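You operate a simulated robot arm through the tools that you are given. There is no shell and no other tool. Be economical: measure what you need, move in short steps, check, and stop when the job is done.

You are at the controls of a simulated robot arm. One attempt, no reset.

## Task
Pack the bowl of rice in the cake carrier and clip the lid.
Fine: orange bowl in the middle of the base, lid down over it, both clips hooked.

Only the result counts: the job must be done as asked and must still hold three seconds after the hand-in. Knocking over, shifting, dropping, spilling or breaking anything else fails it. A push-on lid holds only when it is set on centred and level and pressed home; a screw cap is set on level and turned clockwise until tight.

## Robot
A 7-joint arm with a two-finger parallel gripper, fixed in place. Base frame: the origin is at the foot of the arm, x ahead of it, y to its left, z up; the work surface is at about z = 760. Units: mm, rad, N and s.
With the tool pointing down near the work surface it reaches from about 360 to 780 mm from the base axis. Its first joint turns from -2.897 to 2.897 rad. Payload 3.91 kg.
The TCP is the grasp point between the finger pads, 30 mm short of the fingertips. In the tool frame z runs along the fingers and y along their closing line. The gripper opens to 110 mm. The fingers are 20 mm wide and 10 mm thick; the gripper's body (48 by 112 mm) begins 55 mm behind the TCP.
Orientation is that of the tool frame in the base frame, as a unit quaternion [x, y, z, w]. With the fingers straight down and closing along the base's y, the tool's x points along the base's -x, its y along +y and its z along -z.

## Interface
- The arm moves only by the tool play_rows. Its argument "targets" is a list of rows, each an object of numbers (a shift or turn left out is 0, a gripper value left out holds the last): "fingers": the finger opening in mm, from 0 to 110; "dx", "dy", "dz": the shift along the base's x, y, z in mm; "ax", "ay", "az": the turn, a rotation vector about the base's x, y, z in rad. In form: [{"fingers": .., "dx": .., "dy": .., "dz": .., "ax": .., "ay": .., "az": ..}, ...]. A call has 1 to 10 rows; each row is the pose to reach, as a shift and turn from the pose commanded when the call began. A row lasts 0.2 s, in which the tool goes at most 50 mm and 0.15 rad; a call with a longer step from one row to the next is refused whole, and so is a gripper value outside its range. A pose out of reach is approached as far as the arm can. The call stops where the force on the tool passes 40 N (or 10 N more than at its start, if that is more) or the arm is blocked; 0.2 s more then pass. The fingers move at their own pace (about 153 mm/s each) and stop on an object; they squeeze with about 30 N. The grip force told is the motor's: it shows also when the fingers shut on nothing. Time passes only in rows, and 0.2 s behind the last, so rows that repeat a pose let the fingers close. It gives the time, the measured TCP pose, the force on the tool (base axes), the opening and the grip force at its end, in the units of the frame above (readings bear some noise), and new pictures: "views" is both (left out), scene, wrist or none.
- Cameras (640 x 400 px; columns grow to the right, rows downward): "scene" is fixed at [49.4, -499.1, 1478.6]; the picture's right is [-0.01, -1.00, 0.00], its down [-0.94, 0.01, -0.35] and it looks along [0.35, -0.00, -0.94] (base axes); focal length 228 px, centre (320, 200). "wrist" rides on the gripper at [77, 7, -114] in the tool frame; the picture's right is [-0.09, 1.00, 0.00], its down [-0.80, -0.07, -0.59] and it looks along [-0.59, -0.05, 0.80] (tool axes); focal length 270 px, centre (320, 200). There is no depth. A picture from a camera that has moved, and an enlarged one, comes with that camera's place and axes in the base frame and with its lens.
- raise_lower(by): slides the trunk up (or, below 0, down) by that many mm; the arm rides with it, the base frame stays. It gives what a move gives, with no picture.
- zoom(camera, box): a new picture of the part [left, top, right, bottom] of that camera's present view, enlarged. No time passes.
- sign_off(): hands the job in; it is judged then, once.

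Go step by step. Nothing tells you positions but the pictures and the camera data: compare them with the known pose of the tool, close in by small moves and look again before you grip or let go. The budget is 120 turns and 170 pictures, counting those below and the enlarged ones. Unless the task says otherwise, let go and move clear before handing in, and close with one line.

The tools are called after "Request:" as a command line: name --argument value ..., lists and objects as JSON in quotes. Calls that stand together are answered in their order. play_rows: Moves the arm, as the interface text tells. Its arguments: {"type":"object","properties":{"targets":{"type":"array"},"views":{"type":"string","enum":["both","scene","wrist","none"]}},"required":["targets"]} The other tools are called the same way: raise_lower (by) slides the trunk up or down; zoom (camera, box) takes an enlarged picture of a part of a camera's view; sign_off () hands the job in.

At the start:

```text
clock: 0.0
eef_pos: [408.1, -312.9, 1091.9]
tool_rot: [-0.001, 1.0, 0.0, 0.0]
ft_force: [-0.7, -0.8, 0.0]
opening: 109.9
finger_force: 0.0
trunk travel left (down, up): [-475.0, 135.0]
```

scene: 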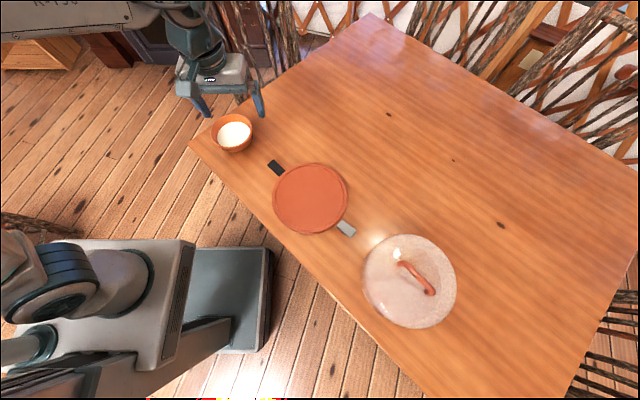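
wrist: 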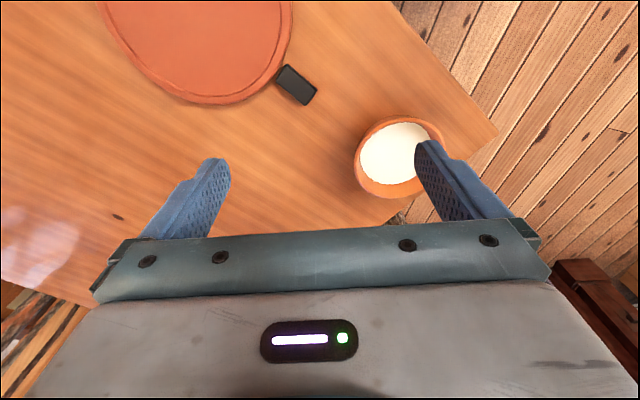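

The bowl looks to be near (556,-189), the base near (315,-466) and the lid near (57,-749). I'll take enlarged views of each before moving.

Request:
zoom --camera "scene" --box '[250, 140, 378, 250]'

Request:
zoom --camera "scene" --box '[345, 220, 473, 340]'

Request:
zoom --camera "scene" --box '[192, 100, 272, 160]'

```text
3.64 times, centred on (314, 195) of scene
camera zoom: at [49.4, -499.1, 1478.6], right [-0.01, -1.0, 0.0], down [-0.94, 0.01, -0.35], along [0.35, 0.0, -0.94], focal length 830 px, centre (342, 218)
```

zoom: 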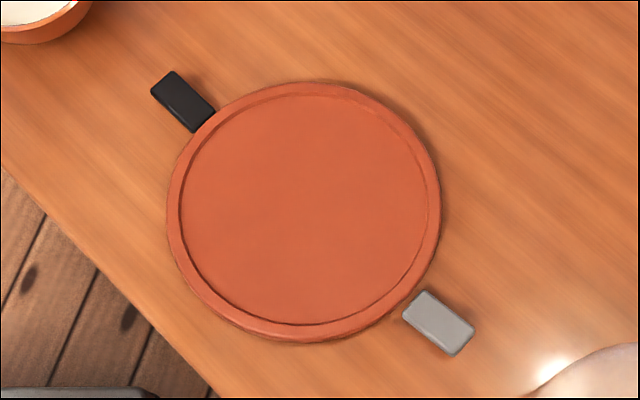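

```text
3.33 times, centred on (409, 280) of scene
camera zoom: at [49.4, -499.1, 1478.6], right [-0.01, -1.0, 0.0], down [-0.94, 0.01, -0.35], along [0.35, 0.0, -0.94], focal length 761 px, centre (23, -67)
```

zoom: 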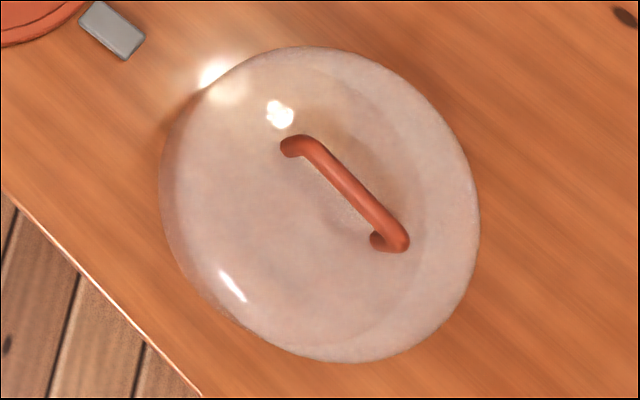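

```text
6.67 times, centred on (232, 130) of scene
camera zoom: at [49.4, -499.1, 1478.6], right [-0.01, -1.0, 0.0], down [-0.94, 0.01, -0.35], along [0.35, 0.0, -0.94], focal length 1521 px, centre (907, 667)
```

zoom: 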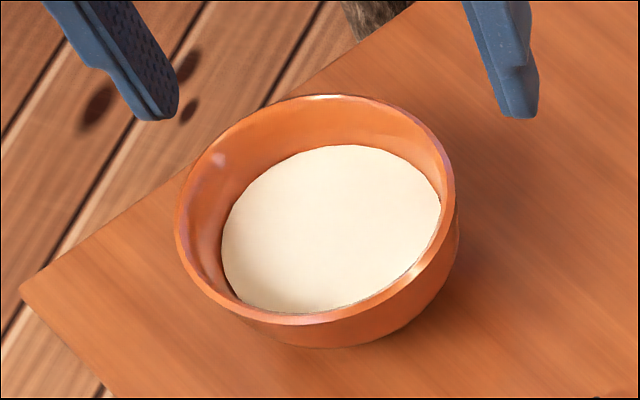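

The bowl's rim is about 145 mm across, wider than the gripper opens, so I will have to pinch its wall. I'll move in for a closer wrist view.

Request:
play_rows --targets '[{"dy": 40, "dz": -25}, {"dy": 80, "dz": -55}, {"dy": 108, "dz": -90}, {"dy": 108, "dz": -90}]' --views "wrist"

```text
clock: 1.0
eef_pos: [406.4, -203.8, 1002.2]
tool_rot: [0.0, 1.0, 0.0, 0.0]
ft_force: [0.5, -0.2, 0.3]
opening: 109.8
finger_force: 0.0
trunk travel left (down, up): [-475.0, 135.0]
camera wrist: at [328.7, -197.4, 1116.9], right [0.09, 1.0, 0.0], down [0.8, -0.07, 0.59], along [0.59, -0.05, -0.8], focal length 270 px, centre (320, 200)
```

wrist: 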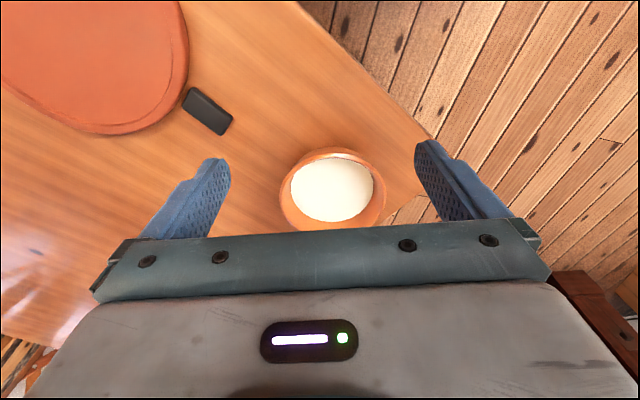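

I'll enlarge the bowl to measure it.

Request:
zoom --camera "wrist" --box '[260, 130, 420, 235]'

```text
3.81 times, centred on (340, 182) of wrist
camera zoom: at [328.7, -197.4, 1116.9], right [0.09, 1.0, 0.0], down [0.8, -0.07, 0.59], along [0.59, -0.05, -0.8], focal length 1030 px, centre (244, 267)
```

zoom: 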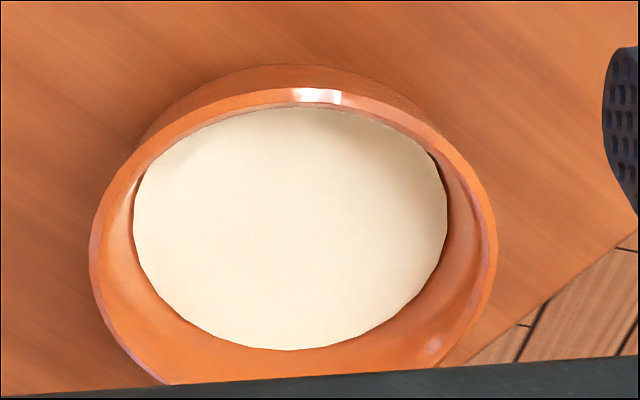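

I estimate the bowl centre at about (547,-198), with the rim near z 825 and walls sloping about 20° outward. I'll hover over its -y rim with the tool tilted to match the wall.

Request:
play_rows --targets '[{"dx": 28, "dy": -17, "dz": -15, "ax": 0.07, "fingers": 60}, {"dx": 56, "dy": -34, "dz": -35, "ax": 0.14}, {"dx": 84, "dy": -50, "dz": -55, "ax": 0.21}, {"dx": 112, "dy": -67, "dz": -80, "ax": 0.28}, {"dx": 139, "dy": -81, "dz": -105, "ax": 0.35, "fingers": 50}, {"dx": 139, "dy": -81, "dz": -105, "ax": 0.35}]'

```text
clock: 2.4
eef_pos: [546.9, -285.6, 897.2]
tool_rot: [0.0, 0.985, 0.174, 0.0]
ft_force: [-0.7, -0.1, -0.1]
opening: 49.9
finger_force: 0.1
trunk travel left (down, up): [-475.0, 135.0]
camera wrist: at [470.2, -318.9, 1006.7], right [0.09, 0.94, 0.34], down [0.8, -0.27, 0.53], along [0.59, 0.23, -0.77], focal length 270 px, centre (320, 200)
```

scene: 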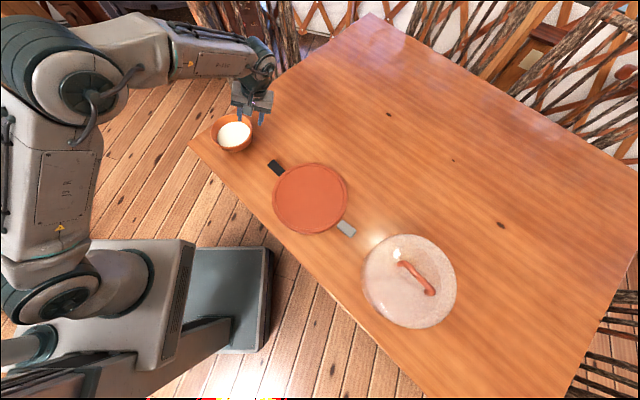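
wrist: 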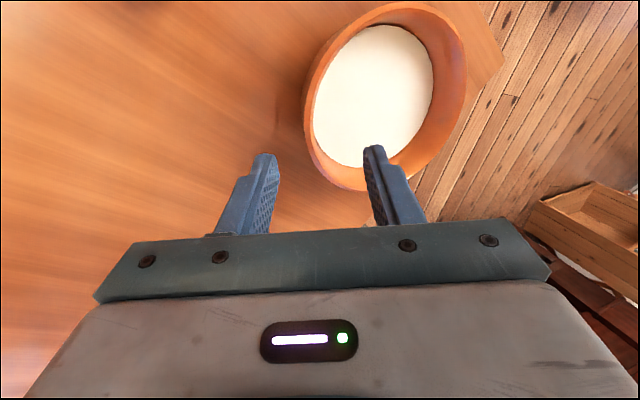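

I'll enlarge the scene view to compare the fingertips with the rim.

Request:
zoom --camera "scene" --box '[202, 80, 292, 160]'

Request:
zoom --camera "wrist" --box '[200, 0, 520, 200]'

```text
5.00 times, centred on (247, 120) of scene
camera zoom: at [49.4, -499.1, 1478.6], right [-0.01, -1.0, 0.0], down [-0.94, 0.01, -0.35], along [0.35, 0.0, -0.94], focal length 1141 px, centre (685, 600)
```

zoom: 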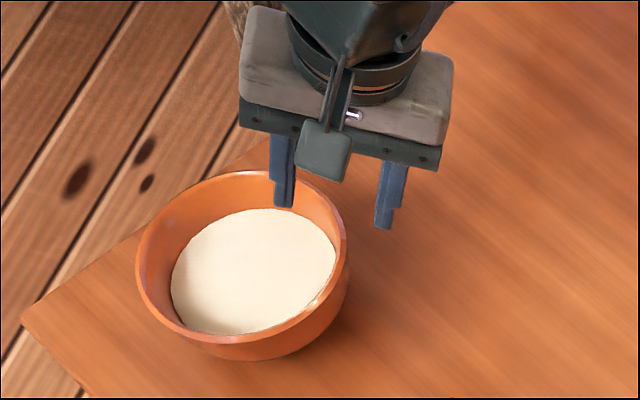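

```text
2.00 times, centred on (360, 100) of wrist
camera zoom: at [470.2, -318.9, 1006.7], right [0.09, 0.94, 0.34], down [0.8, -0.27, 0.53], along [0.59, 0.23, -0.77], focal length 541 px, centre (240, 400)
```

zoom: 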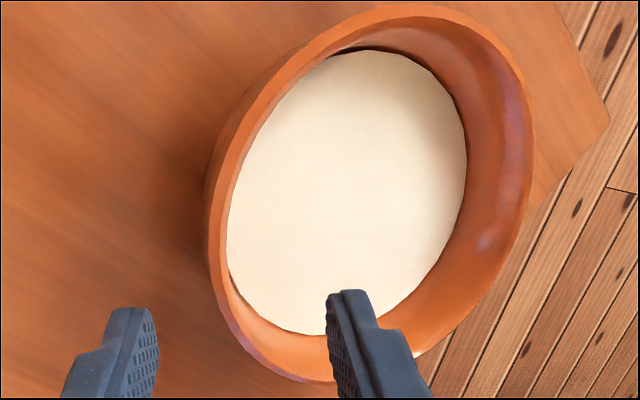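

The fit gives a rim centre at (547,-198), z 829 and radius 71.5, with the rice about 25 mm below the rim. I'll descend along the tilted axis around the -y wall, stopping just short to check.

Request:
play_rows --targets '[{"dx": 0, "dy": -1, "dz": -15}, {"dx": 0, "dy": 6, "dz": -33}, {"dx": 0, "dy": 12, "dz": -50}, {"dx": 0, "dy": 12, "dz": -50}]'

```text
clock: 3.4
eef_pos: [547.8, -273.5, 847.1]
tool_rot: [0.001, 0.985, 0.174, 0.0]
ft_force: [1.1, -0.4, -0.3]
opening: 50.2
finger_force: 0.1
trunk travel left (down, up): [-475.0, 135.0]
camera wrist: at [470.2, -306.6, 956.5], right [0.09, 0.94, 0.34], down [0.8, -0.27, 0.53], along [0.59, 0.23, -0.77], focal length 270 px, centre (320, 200)
```

scene: 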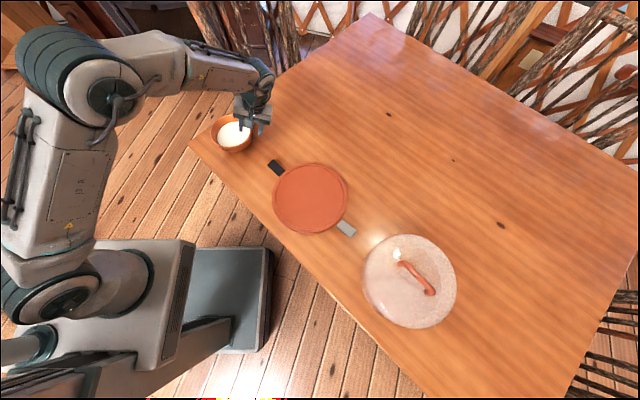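
wrist: 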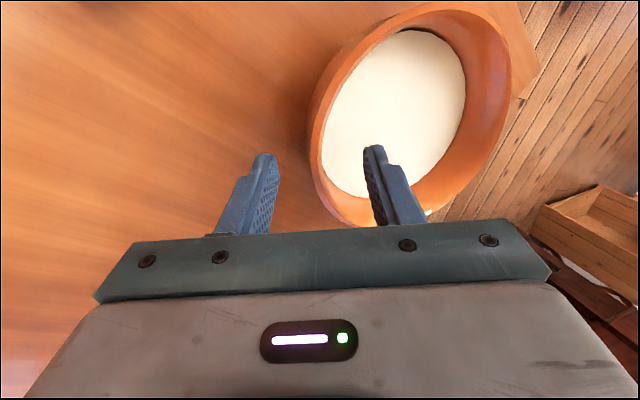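

Request:
zoom --camera "scene" --box '[202, 95, 282, 160]'

Request:
zoom --camera "wrist" --box '[220, 60, 480, 240]'

```text
6.15 times, centred on (242, 128) of scene
camera zoom: at [49.4, -499.1, 1478.6], right [-0.01, -1.0, 0.0], down [-0.94, 0.01, -0.35], along [0.35, 0.0, -0.94], focal length 1404 px, centre (800, 646)
```

zoom: 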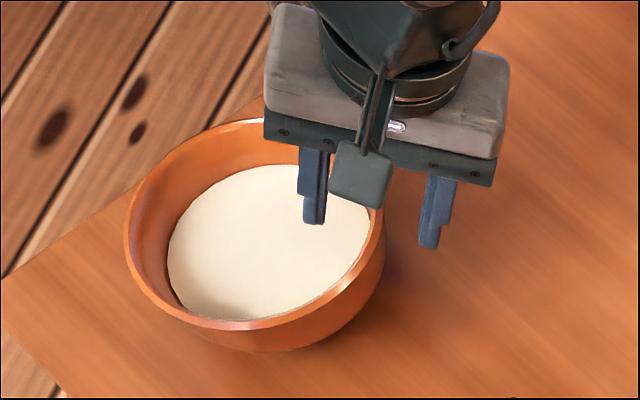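

```text
2.22 times, centred on (350, 150) of wrist
camera zoom: at [470.2, -306.6, 956.5], right [0.09, 0.94, 0.34], down [0.8, -0.27, 0.53], along [0.59, 0.23, -0.77], focal length 601 px, centre (253, 311)
```

zoom: 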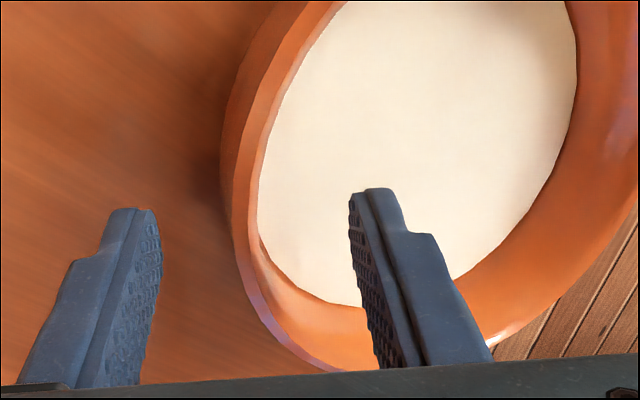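

The wall lies between the fingers. I'll go down the last 9 mm and close.

Request:
play_rows --targets '[{"dy": 3, "dz": -9}, {"dy": 3, "dz": -9, "fingers": 25}, {"dy": 3, "dz": -9, "fingers": 0}, {"dy": 3, "dz": -9, "fingers": 0}, {"dy": 3, "dz": -9, "fingers": 0}]'

```text
clock: 4.6
eef_pos: [547.9, -269.1, 838.6]
tool_rot: [0.0, 0.985, 0.174, 0.0]
ft_force: [-0.6, 2.2, 6.9]
opening: 11.2
finger_force: 30.1
trunk travel left (down, up): [-475.0, 135.0]
camera wrist: at [469.7, -303.4, 948.2], right [0.09, 0.94, 0.34], down [0.8, -0.27, 0.54], along [0.59, 0.23, -0.77], focal length 270 px, centre (320, 200)
```

scene: 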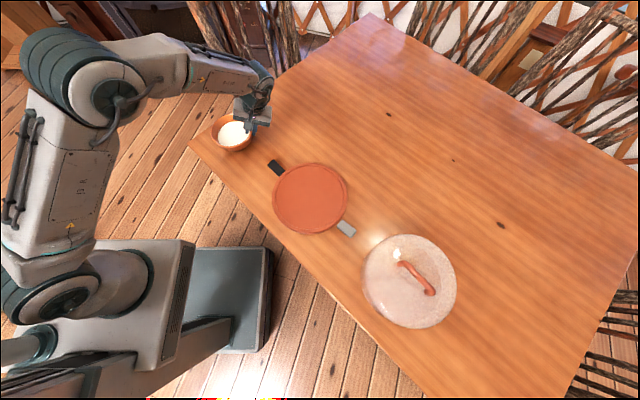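
wrist: 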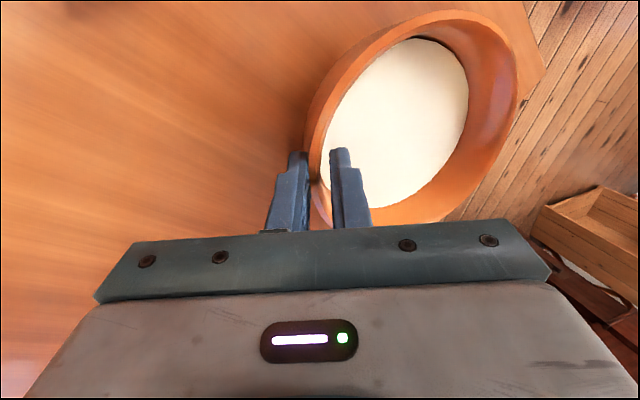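

The grip is holding with an opening of 11 mm. I'll test with a small lift and look for sag.

Request:
play_rows --targets '[{"dz": 2}, {"dz": 5}, {"dz": 8}, {"dz": 8}]'

Request:
zoom --camera "scene" --box '[202, 95, 282, 160]'

```text
clock: 5.6
eef_pos: [548.0, -270.6, 845.2]
tool_rot: [0.0, 0.985, 0.173, 0.0]
ft_force: [-0.4, 0.0, -1.0]
opening: 9.9
finger_force: 30.3
trunk travel left (down, up): [-475.0, 135.0]
camera wrist: at [469.5, -304.6, 956.0], right [0.09, 0.94, 0.34], down [0.8, -0.27, 0.53], along [0.59, 0.23, -0.77], focal length 270 px, centre (320, 200)
```

scene: 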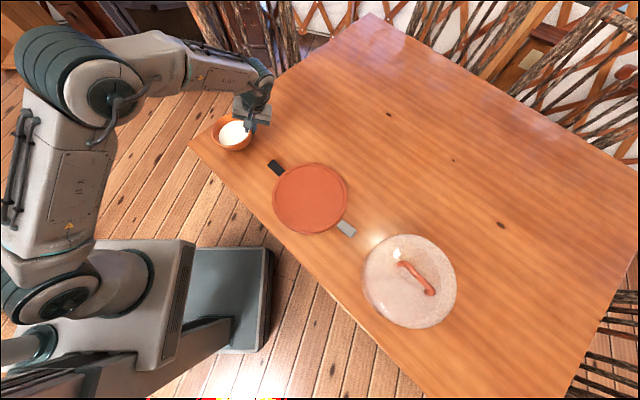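
wrist: 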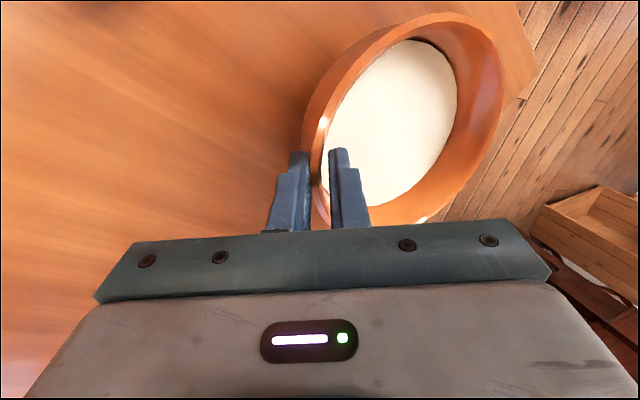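

```text
6.15 times, centred on (242, 128) of scene
camera zoom: at [49.4, -499.1, 1478.6], right [-0.01, -1.0, 0.0], down [-0.94, 0.01, -0.35], along [0.35, 0.0, -0.94], focal length 1404 px, centre (800, 646)
```

zoom: 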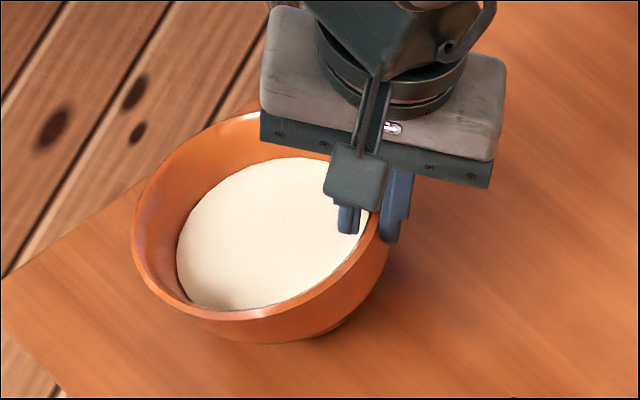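

The bowl tipped slightly to line up with the fingers, which suggests the wall slopes a bit more than the tool. I'll set it down, tilt the tool about 0.1 rad more and regrip.

Request:
play_rows --targets '[{"dz": -4}, {"dz": -8}, {"dz": -8}, {"dz": -8, "fingers": 30}, {"dz": -8, "fingers": 30, "ax": 0.05}, {"dz": -9, "fingers": 30, "ax": 0.1}, {"dz": -9, "fingers": 30, "ax": 0.1}, {"dz": -9, "fingers": 0, "ax": 0.1}, {"dz": -9, "fingers": 0, "ax": 0.1}, {"dz": -9, "fingers": 0, "ax": 0.1}]'

```text
clock: 7.8
eef_pos: [545.7, -271.8, 836.5]
tool_rot: [0.0, 0.975, 0.224, 0.0]
ft_force: [0.6, -0.4, 0.0]
opening: 9.7
finger_force: 29.6
trunk travel left (down, up): [-475.0, 135.0]
camera wrist: at [468.8, -315.4, 942.4], right [0.09, 0.9, 0.43], down [0.8, -0.32, 0.5], along [0.59, 0.3, -0.75], focal length 270 px, centre (320, 200)
```

scene: 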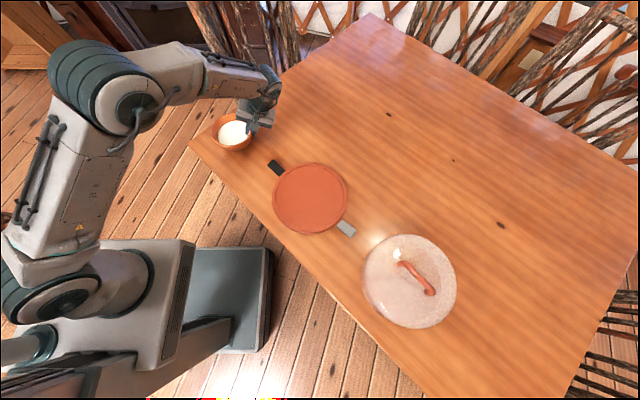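
wrist: 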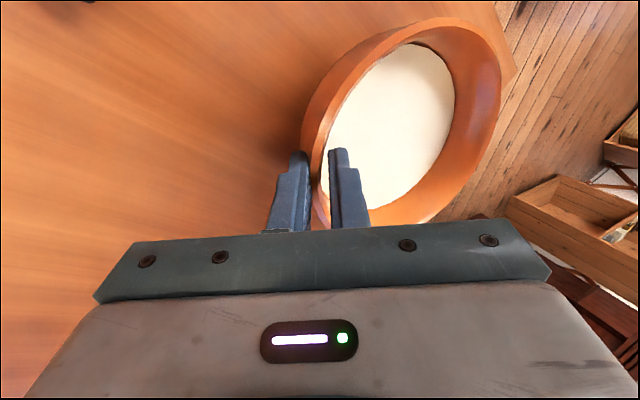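

Now I'll lift again and watch the tilt.

Request:
play_rows --targets '[{"dz": 3}, {"dz": 8}, {"dz": 14}, {"dz": 20}, {"dz": 20}]'

Request:
zoom --camera "scene" --box '[202, 95, 282, 160]'

```text
clock: 9.0
eef_pos: [547.2, -271.2, 856.7]
tool_rot: [-0.001, 0.975, 0.223, 0.0]
ft_force: [0.9, -0.7, -1.7]
opening: 9.6
finger_force: 30.6
trunk travel left (down, up): [-475.0, 135.0]
camera wrist: at [469.5, -315.5, 963.0], right [0.09, 0.9, 0.43], down [0.8, -0.32, 0.5], along [0.59, 0.3, -0.75], focal length 270 px, centre (320, 200)
```

scene: 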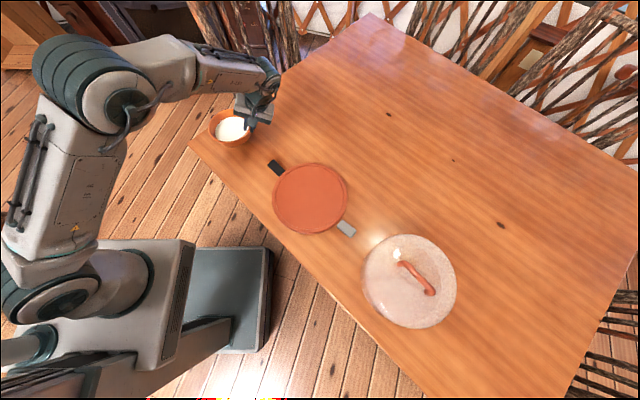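
wrist: 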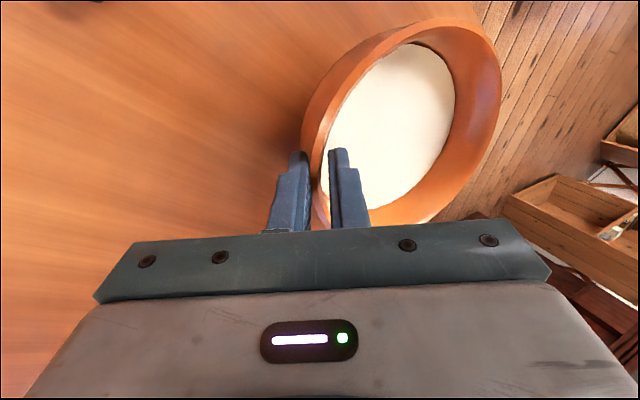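

```text
6.15 times, centred on (242, 128) of scene
camera zoom: at [49.4, -499.1, 1478.6], right [-0.01, -1.0, 0.0], down [-0.94, 0.01, -0.35], along [0.35, 0.0, -0.94], focal length 1404 px, centre (800, 646)
```

zoom: 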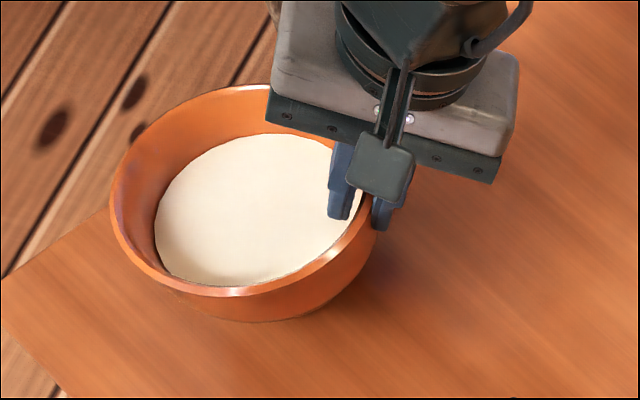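

The grip is rigid and the bowl is level, weighing about 0.2 kg. The base centre measures about (324,-466), so I'll carry the bowl over it and hover.

Request:
play_rows --targets '[{"dz": 15}, {"dz": 35, "dx": -8, "dy": -10}, {"dz": 45, "dx": -28, "dy": -33}, {"dz": 45, "dx": -52, "dy": -61}, {"dz": 45, "dx": -76, "dy": -89}, {"dz": 45, "dx": -100, "dy": -117}, {"dz": 45, "dx": -120, "dy": -141}, {"dz": 45, "dx": -130, "dy": -152}, {"dz": 45, "dx": -132, "dy": -155}]' --views "none"

Request:
play_rows --targets '[{"dx": -8, "dy": -9}, {"dx": -26, "dy": -31}, {"dx": -48, "dy": -57}, {"dx": -70, "dy": -82}, {"dx": -85, "dy": -101}, {"dx": -92, "dy": -108}, {"dx": -93.5, "dy": -109.5}, {"dx": -93.5, "dy": -109.5}]'

Request:
zoom --camera "scene" --box '[250, 130, 378, 250]'

```text
clock: 11.0
eef_pos: [414.1, -426.0, 901.3]
tool_rot: [0.001, 0.975, 0.223, 0.001]
ft_force: [0.5, 0.1, -2.4]
opening: 9.6
finger_force: 29.6
trunk travel left (down, up): [-475.0, 135.0]
```

```text
clock: 12.8
eef_pos: [321.5, -534.2, 901.7]
tool_rot: [0.0, 0.975, 0.224, 0.0]
ft_force: [1.3, -1.0, -2.2]
opening: 9.5
finger_force: 30.1
trunk travel left (down, up): [-475.0, 135.0]
camera wrist: at [243.6, -579.4, 1007.5], right [0.09, 0.9, 0.43], down [0.8, -0.32, 0.5], along [0.59, 0.3, -0.75], focal length 270 px, centre (320, 200)
```

scene: 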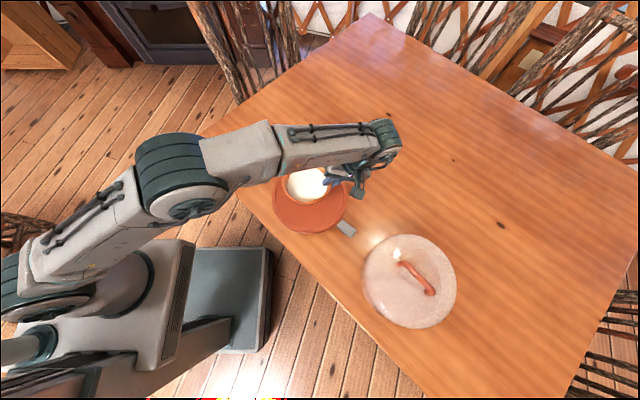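
wrist: 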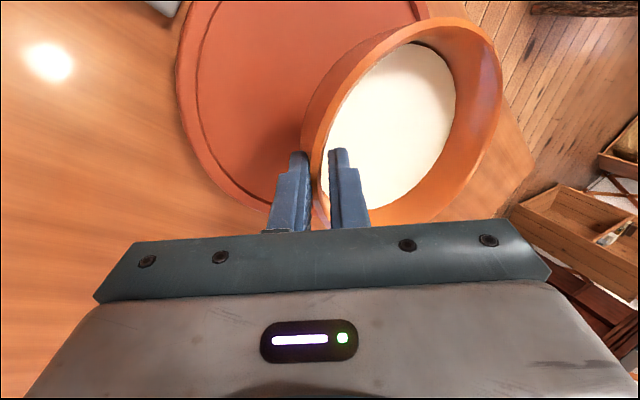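

```text
3.33 times, centred on (314, 190) of scene
camera zoom: at [49.4, -499.1, 1478.6], right [-0.01, -1.0, 0.0], down [-0.94, 0.01, -0.35], along [0.35, 0.0, -0.94], focal length 761 px, centre (340, 233)
```

zoom: 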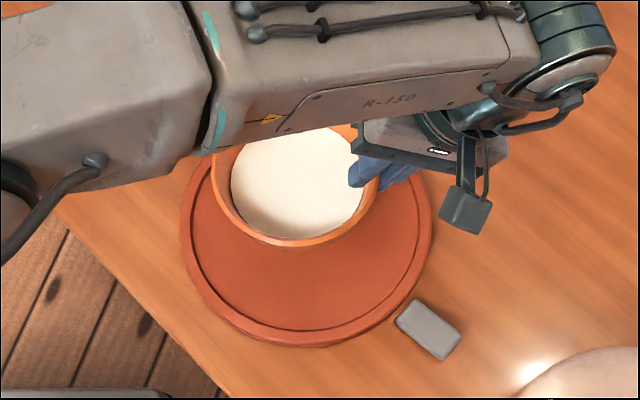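

The bowl's projected centre is about (326,-466), matching the base. I'll lower it and feel for contact.

Request:
play_rows --targets '[{"dz": -12}, {"dz": -25}, {"dz": -38}, {"dz": -45}, {"dz": -47}, {"dz": -47}]' --views "wrist"

Request:
zoom --camera "scene" --box '[250, 130, 378, 250]'

```text
clock: 14.2
eef_pos: [319.9, -534.0, 856.4]
tool_rot: [-0.001, 0.975, 0.222, 0.001]
ft_force: [1.2, -2.7, 8.8]
opening: 9.3
finger_force: 29.7
trunk travel left (down, up): [-475.0, 135.0]
camera wrist: at [242.9, -579.5, 961.4], right [0.09, 0.9, 0.43], down [0.8, -0.32, 0.51], along [0.59, 0.3, -0.75], focal length 270 px, centre (320, 200)
```

wrist: 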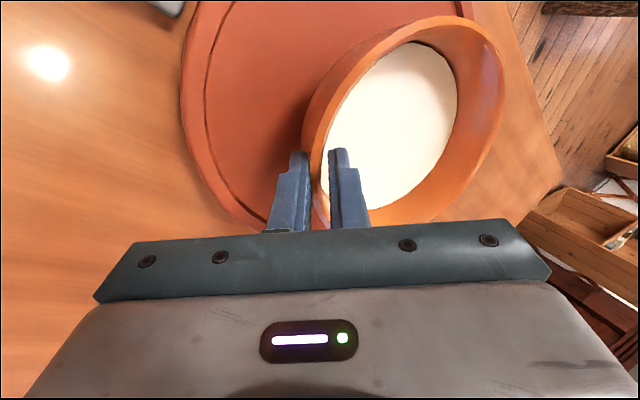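

```text
3.33 times, centred on (314, 190) of scene
camera zoom: at [49.4, -499.1, 1478.6], right [-0.01, -1.0, 0.0], down [-0.94, 0.01, -0.35], along [0.35, 0.0, -0.94], focal length 761 px, centre (340, 233)
```

zoom: 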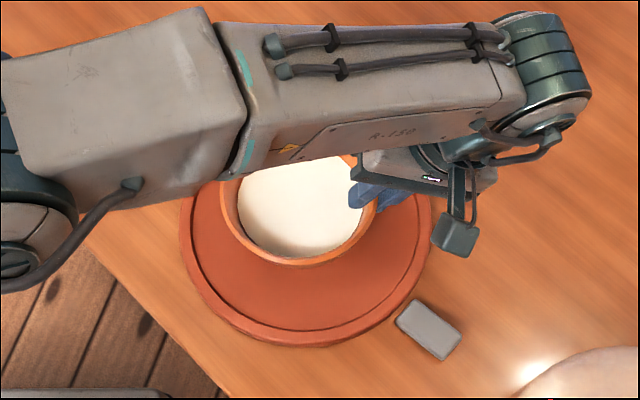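

Contact came at a floor height of about 780, which puts the base centre at about (321.5,-467.5). The bowl sits about 4 mm too far in x, so I'll nudge it while lifted, set it down and open.

Request:
play_rows --targets '[{"dz": 6}, {"dz": 6, "dx": -4}, {"dz": 6, "dx": -4}, {"dz": 1.5, "dx": -4}, {"dz": 1, "dx": -4}, {"dz": 1, "dx": -4, "fingers": 30}, {"dz": 1, "dx": -4, "fingers": 40}, {"dz": 1, "dx": -4, "fingers": 40}]' --views "wrist"

```text
clock: 16.0
eef_pos: [316.8, -535.5, 854.8]
tool_rot: [-0.001, 0.975, 0.223, 0.0]
ft_force: [-0.1, 0.3, -0.4]
opening: 39.7
finger_force: 0.0
trunk travel left (down, up): [-475.0, 135.0]
camera wrist: at [239.5, -579.6, 961.5], right [0.09, 0.9, 0.43], down [0.8, -0.32, 0.5], along [0.59, 0.3, -0.75], focal length 270 px, centre (320, 200)
```

wrist: 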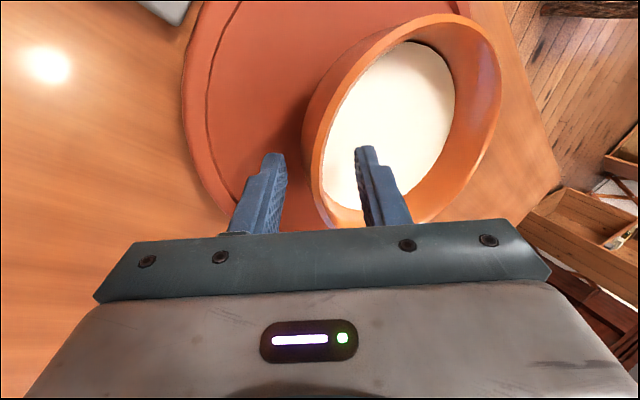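

The bowl is released and standing in the base. I'll back out along the tool axis, rise and straighten the tool.

Request:
play_rows --targets '[{"dy": -10, "dz": 21}, {"dy": -22, "dz": 45}, {"dy": -37, "dz": 77}, {"dy": -50, "dz": 110, "ax": -0.1}, {"dx": -20, "dy": -60, "dz": 130, "ax": -0.22}, {"dx": -40, "dy": -70, "dz": 140, "ax": -0.34}, {"dx": -60, "dy": -85, "dz": 150, "ax": -0.45}, {"dx": -60, "dy": -85, "dz": 150, "ax": -0.45}]'

Request:
zoom --camera "scene" --box '[250, 130, 378, 250]'

```text
clock: 17.8
eef_pos: [255.3, -621.6, 1008.0]
tool_rot: [0.0, 1.0, -0.001, -0.001]
ft_force: [-0.6, -0.3, -0.2]
opening: 40.1
finger_force: 0.0
trunk travel left (down, up): [-475.0, 135.0]
camera wrist: at [178.4, -615.2, 1122.0], right [0.09, 1.0, 0.0], down [0.8, -0.07, 0.59], along [0.59, -0.05, -0.8], focal length 270 px, centre (320, 200)
```

scene: 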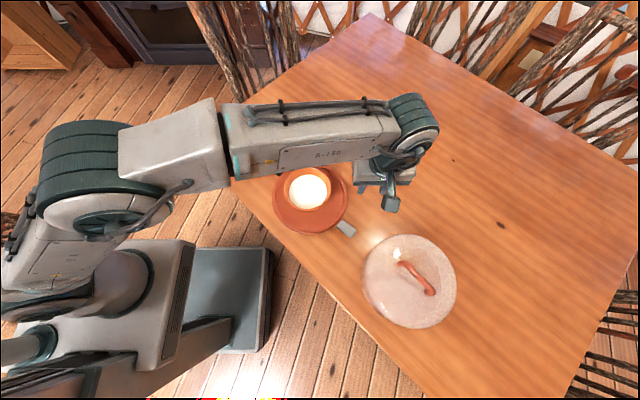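
wrist: 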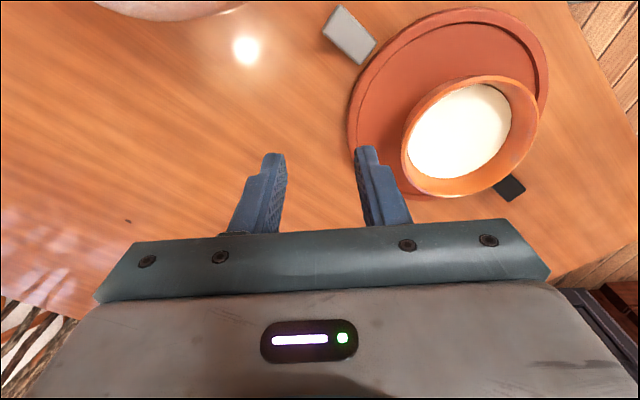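

```text
3.33 times, centred on (314, 190) of scene
camera zoom: at [49.4, -499.1, 1478.6], right [-0.01, -1.0, 0.0], down [-0.94, 0.01, -0.35], along [0.35, 0.0, -0.94], focal length 761 px, centre (340, 233)
```

zoom: 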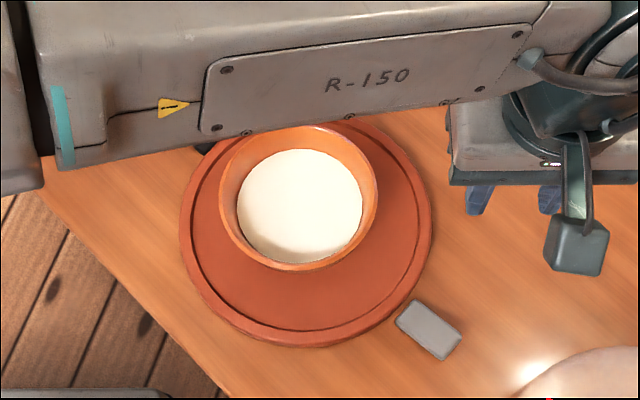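

The bowl is centred in the base to within about 3 mm. I'll go above the lid handle, near (64,-745), with the fingers turned to close across it.

Request:
play_rows --targets '[{"dx": -32, "dy": -20, "az": 0.13, "fingers": 60}, {"dx": -64, "dy": -41, "az": 0.26}, {"dx": -96, "dy": -62, "az": 0.39}, {"dx": -128, "dy": -82, "az": 0.52}, {"dx": -160, "dy": -103, "az": 0.66}, {"dx": -191, "dy": -123, "az": 0.785}, {"dx": -191, "dy": -123, "az": 0.785}, {"dx": -191, "dy": -123, "az": 0.785}]'

```text
clock: 19.6
eef_pos: [56.1, -712.7, 1001.1]
tool_rot: [-0.383, 0.924, 0.0, 0.0]
ft_force: [0.0, -0.2, -0.1]
opening: 59.9
finger_force: 0.0
out of reach, approached as far as the arm can: row 5, 6, 7, 8
trunk travel left (down, up): [-475.0, 135.0]
camera wrist: at [-3.3, -762.4, 1116.0], right [-0.64, 0.77, 0.0], down [0.62, 0.52, 0.59], along [0.46, 0.38, -0.8], focal length 270 px, centre (320, 200)
```

scene: 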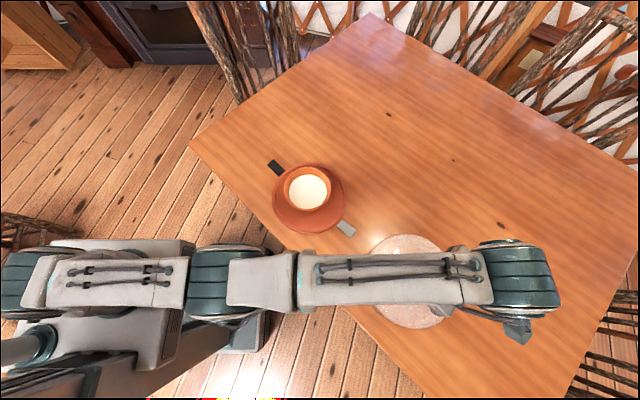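
wrist: 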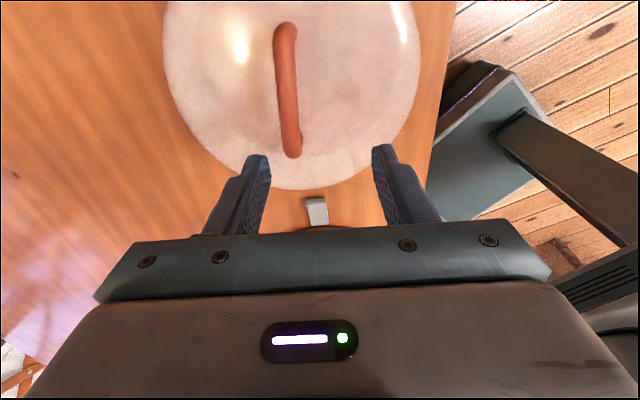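

The reach limit stopped me at y≈-713 at this height; lower down it extends further. The handle bar centre is near (65,-741, 870), so I'll descend and see where it ends up.

Request:
play_rows --targets '[{"dz": -30}, {"dz": -60}, {"dz": -75}, {"dz": -75}]' --views "wrist"

```text
clock: 20.6
eef_pos: [56.9, -711.6, 925.5]
tool_rot: [-0.382, 0.924, 0.0, 0.0]
ft_force: [0.0, 0.6, -0.9]
opening: 59.9
finger_force: 0.0
trunk travel left (down, up): [-475.0, 135.0]
camera wrist: at [-3.2, -761.2, 1039.9], right [-0.64, 0.77, 0.0], down [0.62, 0.52, 0.59], along [0.46, 0.38, -0.8], focal length 270 px, centre (320, 200)
```

wrist: 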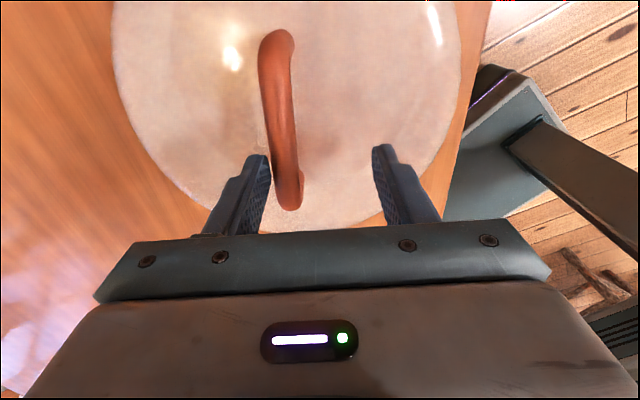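

I'll shift over the bar centre and align with it.

Request:
play_rows --targets '[{"dx": 4, "dy": -14, "az": -0.04}, {"dx": 8.5, "dy": -28, "az": -0.08}, {"dx": 8.5, "dy": -28, "az": -0.08}]' --views "wrist"

```text
clock: 21.4
eef_pos: [65.2, -726.8, 925.0]
tool_rot: [-0.345, 0.939, 0.0, 0.0]
ft_force: [0.3, -0.1, 1.5]
opening: 59.9
finger_force: 0.0
out of reach, approached as far as the arm can: row 2, 3
trunk travel left (down, up): [-475.0, 135.0]
camera wrist: at [1.3, -772.0, 1040.4], right [-0.58, 0.82, 0.0], down [0.66, 0.46, 0.59], along [0.49, 0.34, -0.8], focal length 270 px, centre (320, 200)
```

wrist: 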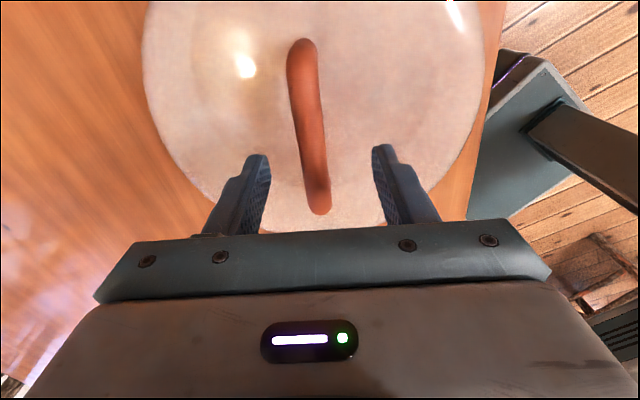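

Raising the trunk should increase the reach, since reach grows as the tool goes lower relative to the arm.

Request:
raise_lower --by 125

Request:
play_rows --targets '[{"dz": -40}, {"dz": -85}, {"dz": -130, "dy": -6}, {"dz": -140, "dy": -12}, {"dz": -140, "dy": -12}]' --views "both"

```text
clock: 22.9
eef_pos: [64.9, -727.5, 1049.5]
tool_rot: [-0.346, 0.938, 0.0, 0.0]
ft_force: [0.1, 0.6, -1.3]
opening: 60.3
finger_force: 0.1
trunk travel left (down, up): [-600.0, 10.0]
```

```text
clock: 24.1
eef_pos: [65.3, -732.5, 910.8]
tool_rot: [-0.346, 0.938, 0.001, 0.0]
ft_force: [0.1, -0.1, -0.2]
opening: 60.1
finger_force: 0.0
out of reach, approached as far as the arm can: row 4, 5
trunk travel left (down, up): [-600.0, 10.0]
camera wrist: at [0.9, -777.8, 1025.9], right [-0.58, 0.82, 0.0], down [0.66, 0.47, 0.59], along [0.48, 0.34, -0.8], focal length 270 px, centre (320, 200)
```

scene: 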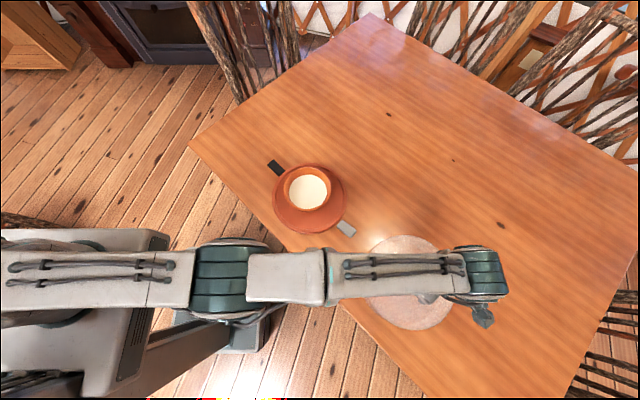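
wrist: 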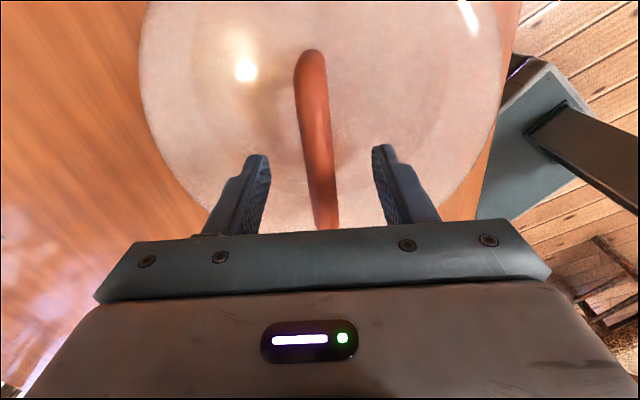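

The fingers are centred across and aligned with the bar, about 6 mm off its midpoint lengthwise, which is acceptable. I'll descend to grip it.

Request:
play_rows --targets '[{"dz": -10, "dy": 2, "fingers": 50}, {"dz": -20, "dy": 2}, {"dz": -26, "dy": 2}, {"dz": -26, "dy": 2}]' --views "wrist"

```text
clock: 25.1
eef_pos: [65.6, -730.4, 888.9]
tool_rot: [-0.346, 0.938, -0.002, -0.002]
ft_force: [0.2, -0.5, 19.5]
opening: 49.8
finger_force: 0.0
trunk travel left (down, up): [-600.0, 10.0]
camera wrist: at [1.0, -775.1, 1005.0], right [-0.58, 0.82, 0.0], down [0.66, 0.47, 0.59], along [0.48, 0.34, -0.81], focal length 270 px, centre (320, 200)
```

wrist: 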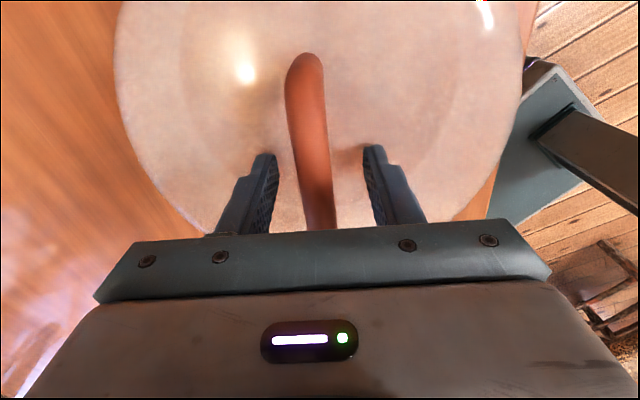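

The fingertips touch the lid's dome at z≈859, so the bar is higher, at about 880. I'll rise 3 mm, centre by 2 mm and close.

Request:
play_rows --targets '[{"dx": 1.3, "dy": -1.5, "dz": 4}, {"dx": 1.3, "dy": -1.5, "dz": 4, "fingers": 25}, {"dx": 1.3, "dy": -1.5, "dz": 4, "fingers": 0}, {"dx": 1.3, "dy": -1.5, "dz": 4, "fingers": 0}]' --views "wrist"

```text
clock: 26.1
eef_pos: [66.3, -731.3, 888.7]
tool_rot: [-0.346, 0.938, 0.0, 0.0]
ft_force: [-1.9, 1.9, 5.5]
opening: 15.2
finger_force: 30.2
trunk travel left (down, up): [-600.0, 10.0]
camera wrist: at [2.5, -775.9, 1004.7], right [-0.58, 0.82, 0.0], down [0.66, 0.47, 0.59], along [0.49, 0.34, -0.8], focal length 270 px, centre (320, 200)
```

wrist: 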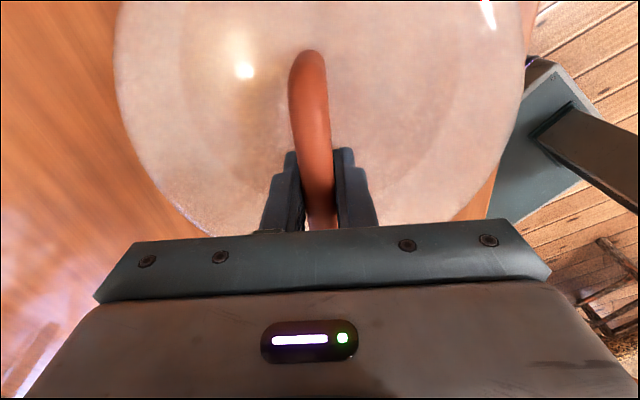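

The bar is gripped at 15 mm. I'll try a small lift.

Request:
play_rows --targets '[{"dz": 5}, {"dz": 15}, {"dz": 30}, {"dz": 30}]'

```text
clock: 27.1
eef_pos: [65.8, -733.4, 919.5]
tool_rot: [-0.346, 0.938, 0.0, 0.0]
ft_force: [0.3, -1.1, -3.0]
opening: 15.2
finger_force: 30.0
trunk travel left (down, up): [-600.0, 10.0]
camera wrist: at [2.4, -778.4, 1033.7], right [-0.58, 0.82, 0.0], down [0.66, 0.46, 0.59], along [0.48, 0.34, -0.8], focal length 270 px, centre (320, 200)
```

scene: 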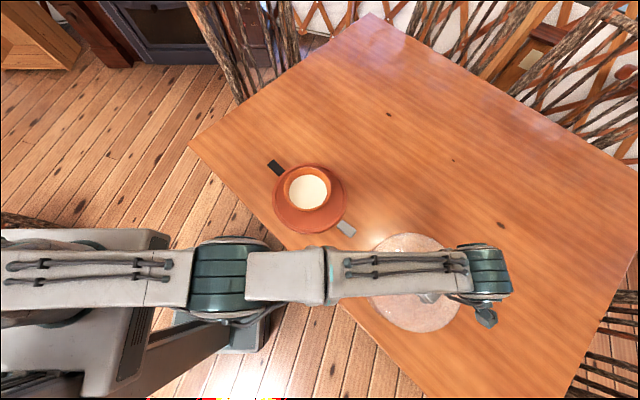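
wrist: 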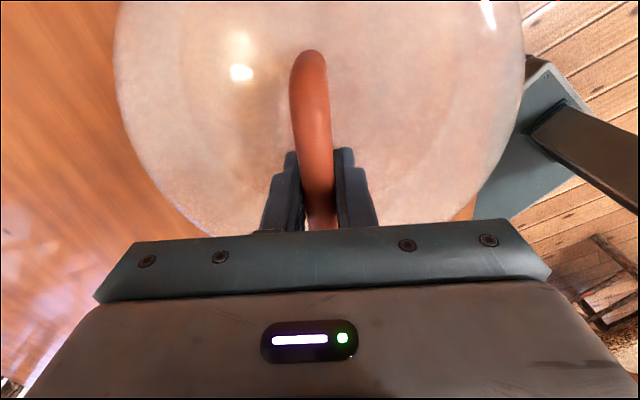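

The lid lifts level at about 3 N. I'll carry it up and across to hover over the base, well above the bowl.

Request:
play_rows --targets '[{"dz": 30, "dx": 4, "dy": 6}, {"dz": 65, "dx": 14, "dy": 18}, {"dz": 100, "dx": 30, "dy": 35}, {"dz": 120, "dx": 52, "dy": 57}, {"dz": 125, "dx": 76, "dy": 82}, {"dz": 125, "dx": 101, "dy": 108}, {"dz": 125, "dx": 122, "dy": 130}, {"dz": 125, "dx": 130, "dy": 138}, {"dz": 125, "dx": 130, "dy": 138}]' --views "none"

Request:
play_rows --targets '[{"dx": 10, "dy": 11, "az": 0.02}, {"dx": 32, "dy": 34, "az": 0.04}, {"dx": 57, "dy": 61, "az": 0.06}, {"dx": 82, "dy": 88, "az": 0.08}, {"dx": 106, "dy": 114, "az": 0.1}, {"dx": 122, "dy": 131, "az": 0.1}, {"dx": 127.7, "dy": 136, "az": 0.1}, {"dx": 127.7, "dy": 136, "az": 0.1}]'

Request:
zoom --camera "scene" --box '[225, 110, 385, 250]'

```text
clock: 29.1
eef_pos: [196.6, -595.1, 1042.3]
tool_rot: [-0.346, 0.938, 0.0, 0.0]
ft_force: [0.3, 0.1, -2.7]
opening: 15.4
finger_force: 29.8
trunk travel left (down, up): [-600.0, 10.0]
```

```text
clock: 30.9
eef_pos: [324.3, -460.7, 1043.8]
tool_rot: [-0.391, 0.92, 0.0, 0.0]
ft_force: [-0.1, -0.4, -2.5]
opening: 15.2
finger_force: 30.6
trunk travel left (down, up): [-600.0, 10.0]
camera wrist: at [265.3, -510.9, 1157.7], right [-0.66, 0.75, 0.0], down [0.61, 0.53, 0.59], along [0.45, 0.39, -0.8], focal length 270 px, centre (320, 200)
```

scene: 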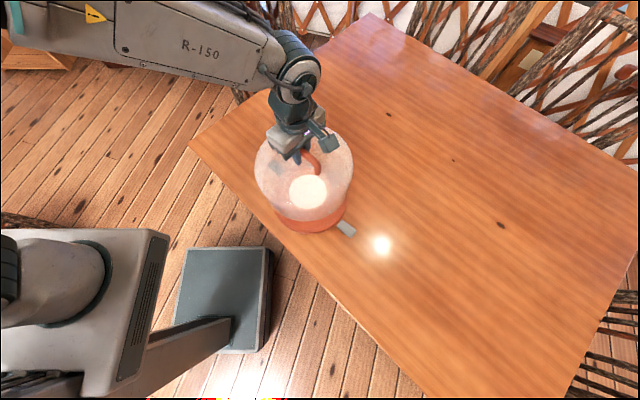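
wrist: 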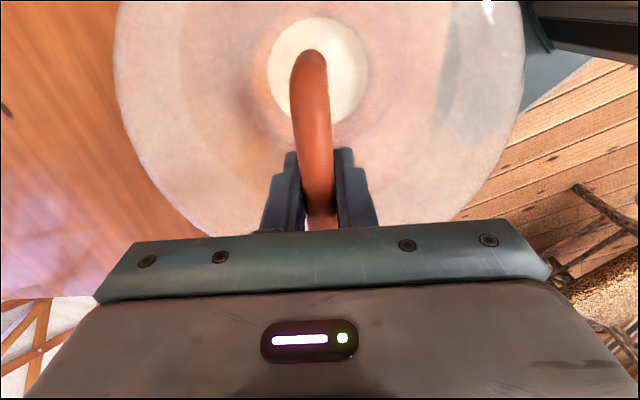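

```text
2.86 times, centred on (305, 180) of scene
camera zoom: at [49.4, -499.1, 1478.6], right [-0.01, -1.0, 0.0], down [-0.94, 0.01, -0.35], along [0.35, 0.0, -0.94], focal length 652 px, centre (363, 257)
```

zoom: 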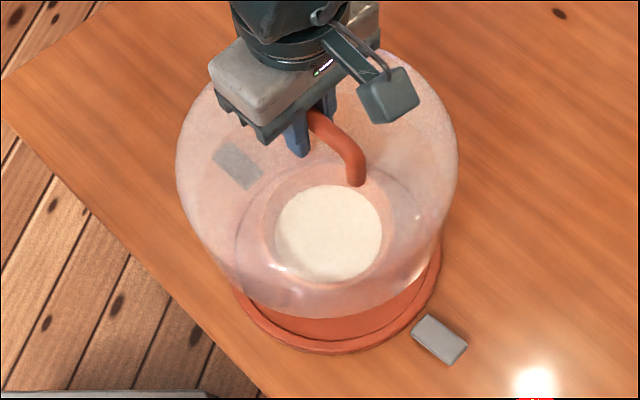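

The lid appears about 6 mm toward +y of the base axis. I'll correct that and lower it until the rim is about 13 mm above the base, then check again.

Request:
play_rows --targets '[{"dy": -3, "dz": -15}, {"dy": -6, "dz": -40}, {"dy": -6, "dz": -68}, {"dy": -6, "dz": -94}, {"dy": -6, "dz": -110}, {"dy": -6, "dz": -113}, {"dy": -6, "dz": -113}]' --views "wrist"

Request:
zoom --camera "scene" --box '[250, 130, 378, 250]'

```text
clock: 32.5
eef_pos: [324.5, -463.7, 931.3]
tool_rot: [-0.392, 0.92, 0.0, 0.0]
ft_force: [0.5, -0.1, -2.7]
opening: 15.4
finger_force: 30.2
trunk travel left (down, up): [-600.0, 10.0]
camera wrist: at [265.7, -515.5, 1045.7], right [-0.66, 0.75, 0.0], down [0.61, 0.53, 0.59], along [0.45, 0.39, -0.8], focal length 270 px, centre (320, 200)
```

wrist: 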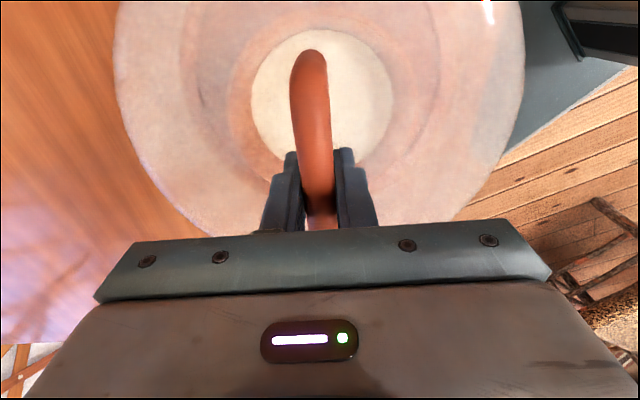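

```text
3.33 times, centred on (314, 190) of scene
camera zoom: at [49.4, -499.1, 1478.6], right [-0.01, -1.0, 0.0], down [-0.94, 0.01, -0.35], along [0.35, 0.0, -0.94], focal length 761 px, centre (340, 233)
```

zoom: 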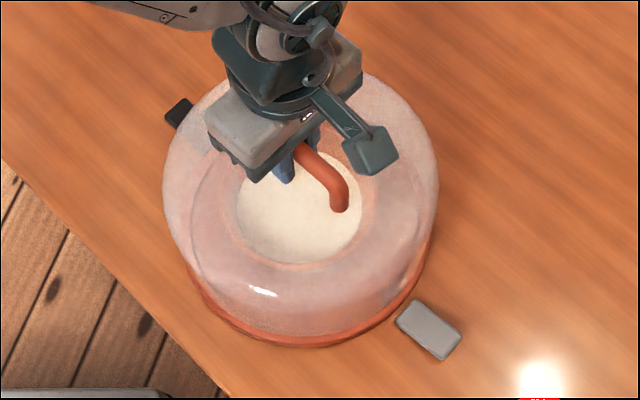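

Rim and shoulder both put the lid centre at about (321,-467), which is on axis. I'll lower gently to contact.

Request:
play_rows --targets '[{"dz": -5}, {"dz": -9}, {"dz": -12}, {"dz": -15}, {"dz": -18}, {"dz": -21}, {"dz": -21}]' --views "none"

Request:
zoom --camera "scene" --box '[250, 130, 378, 250]'

```text
clock: 34.1
eef_pos: [323.6, -463.9, 909.2]
tool_rot: [-0.392, 0.92, -0.001, 0.0]
ft_force: [0.2, 0.3, 2.0]
opening: 15.2
finger_force: 30.4
trunk travel left (down, up): [-600.0, 10.0]
```

```text
3.33 times, centred on (314, 190) of scene
camera zoom: at [49.4, -499.1, 1478.6], right [-0.01, -1.0, 0.0], down [-0.94, 0.01, -0.35], along [0.35, 0.0, -0.94], focal length 761 px, centre (340, 233)
```

zoom: 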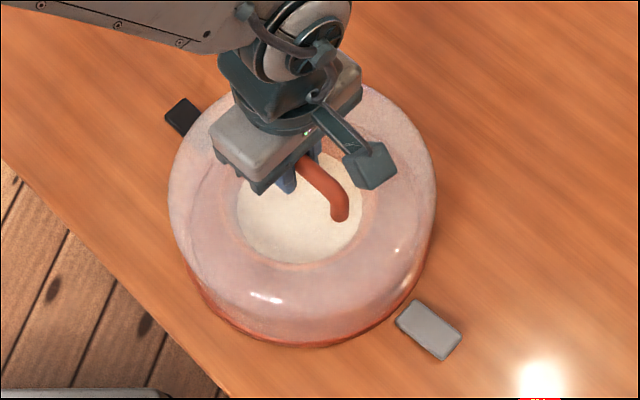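

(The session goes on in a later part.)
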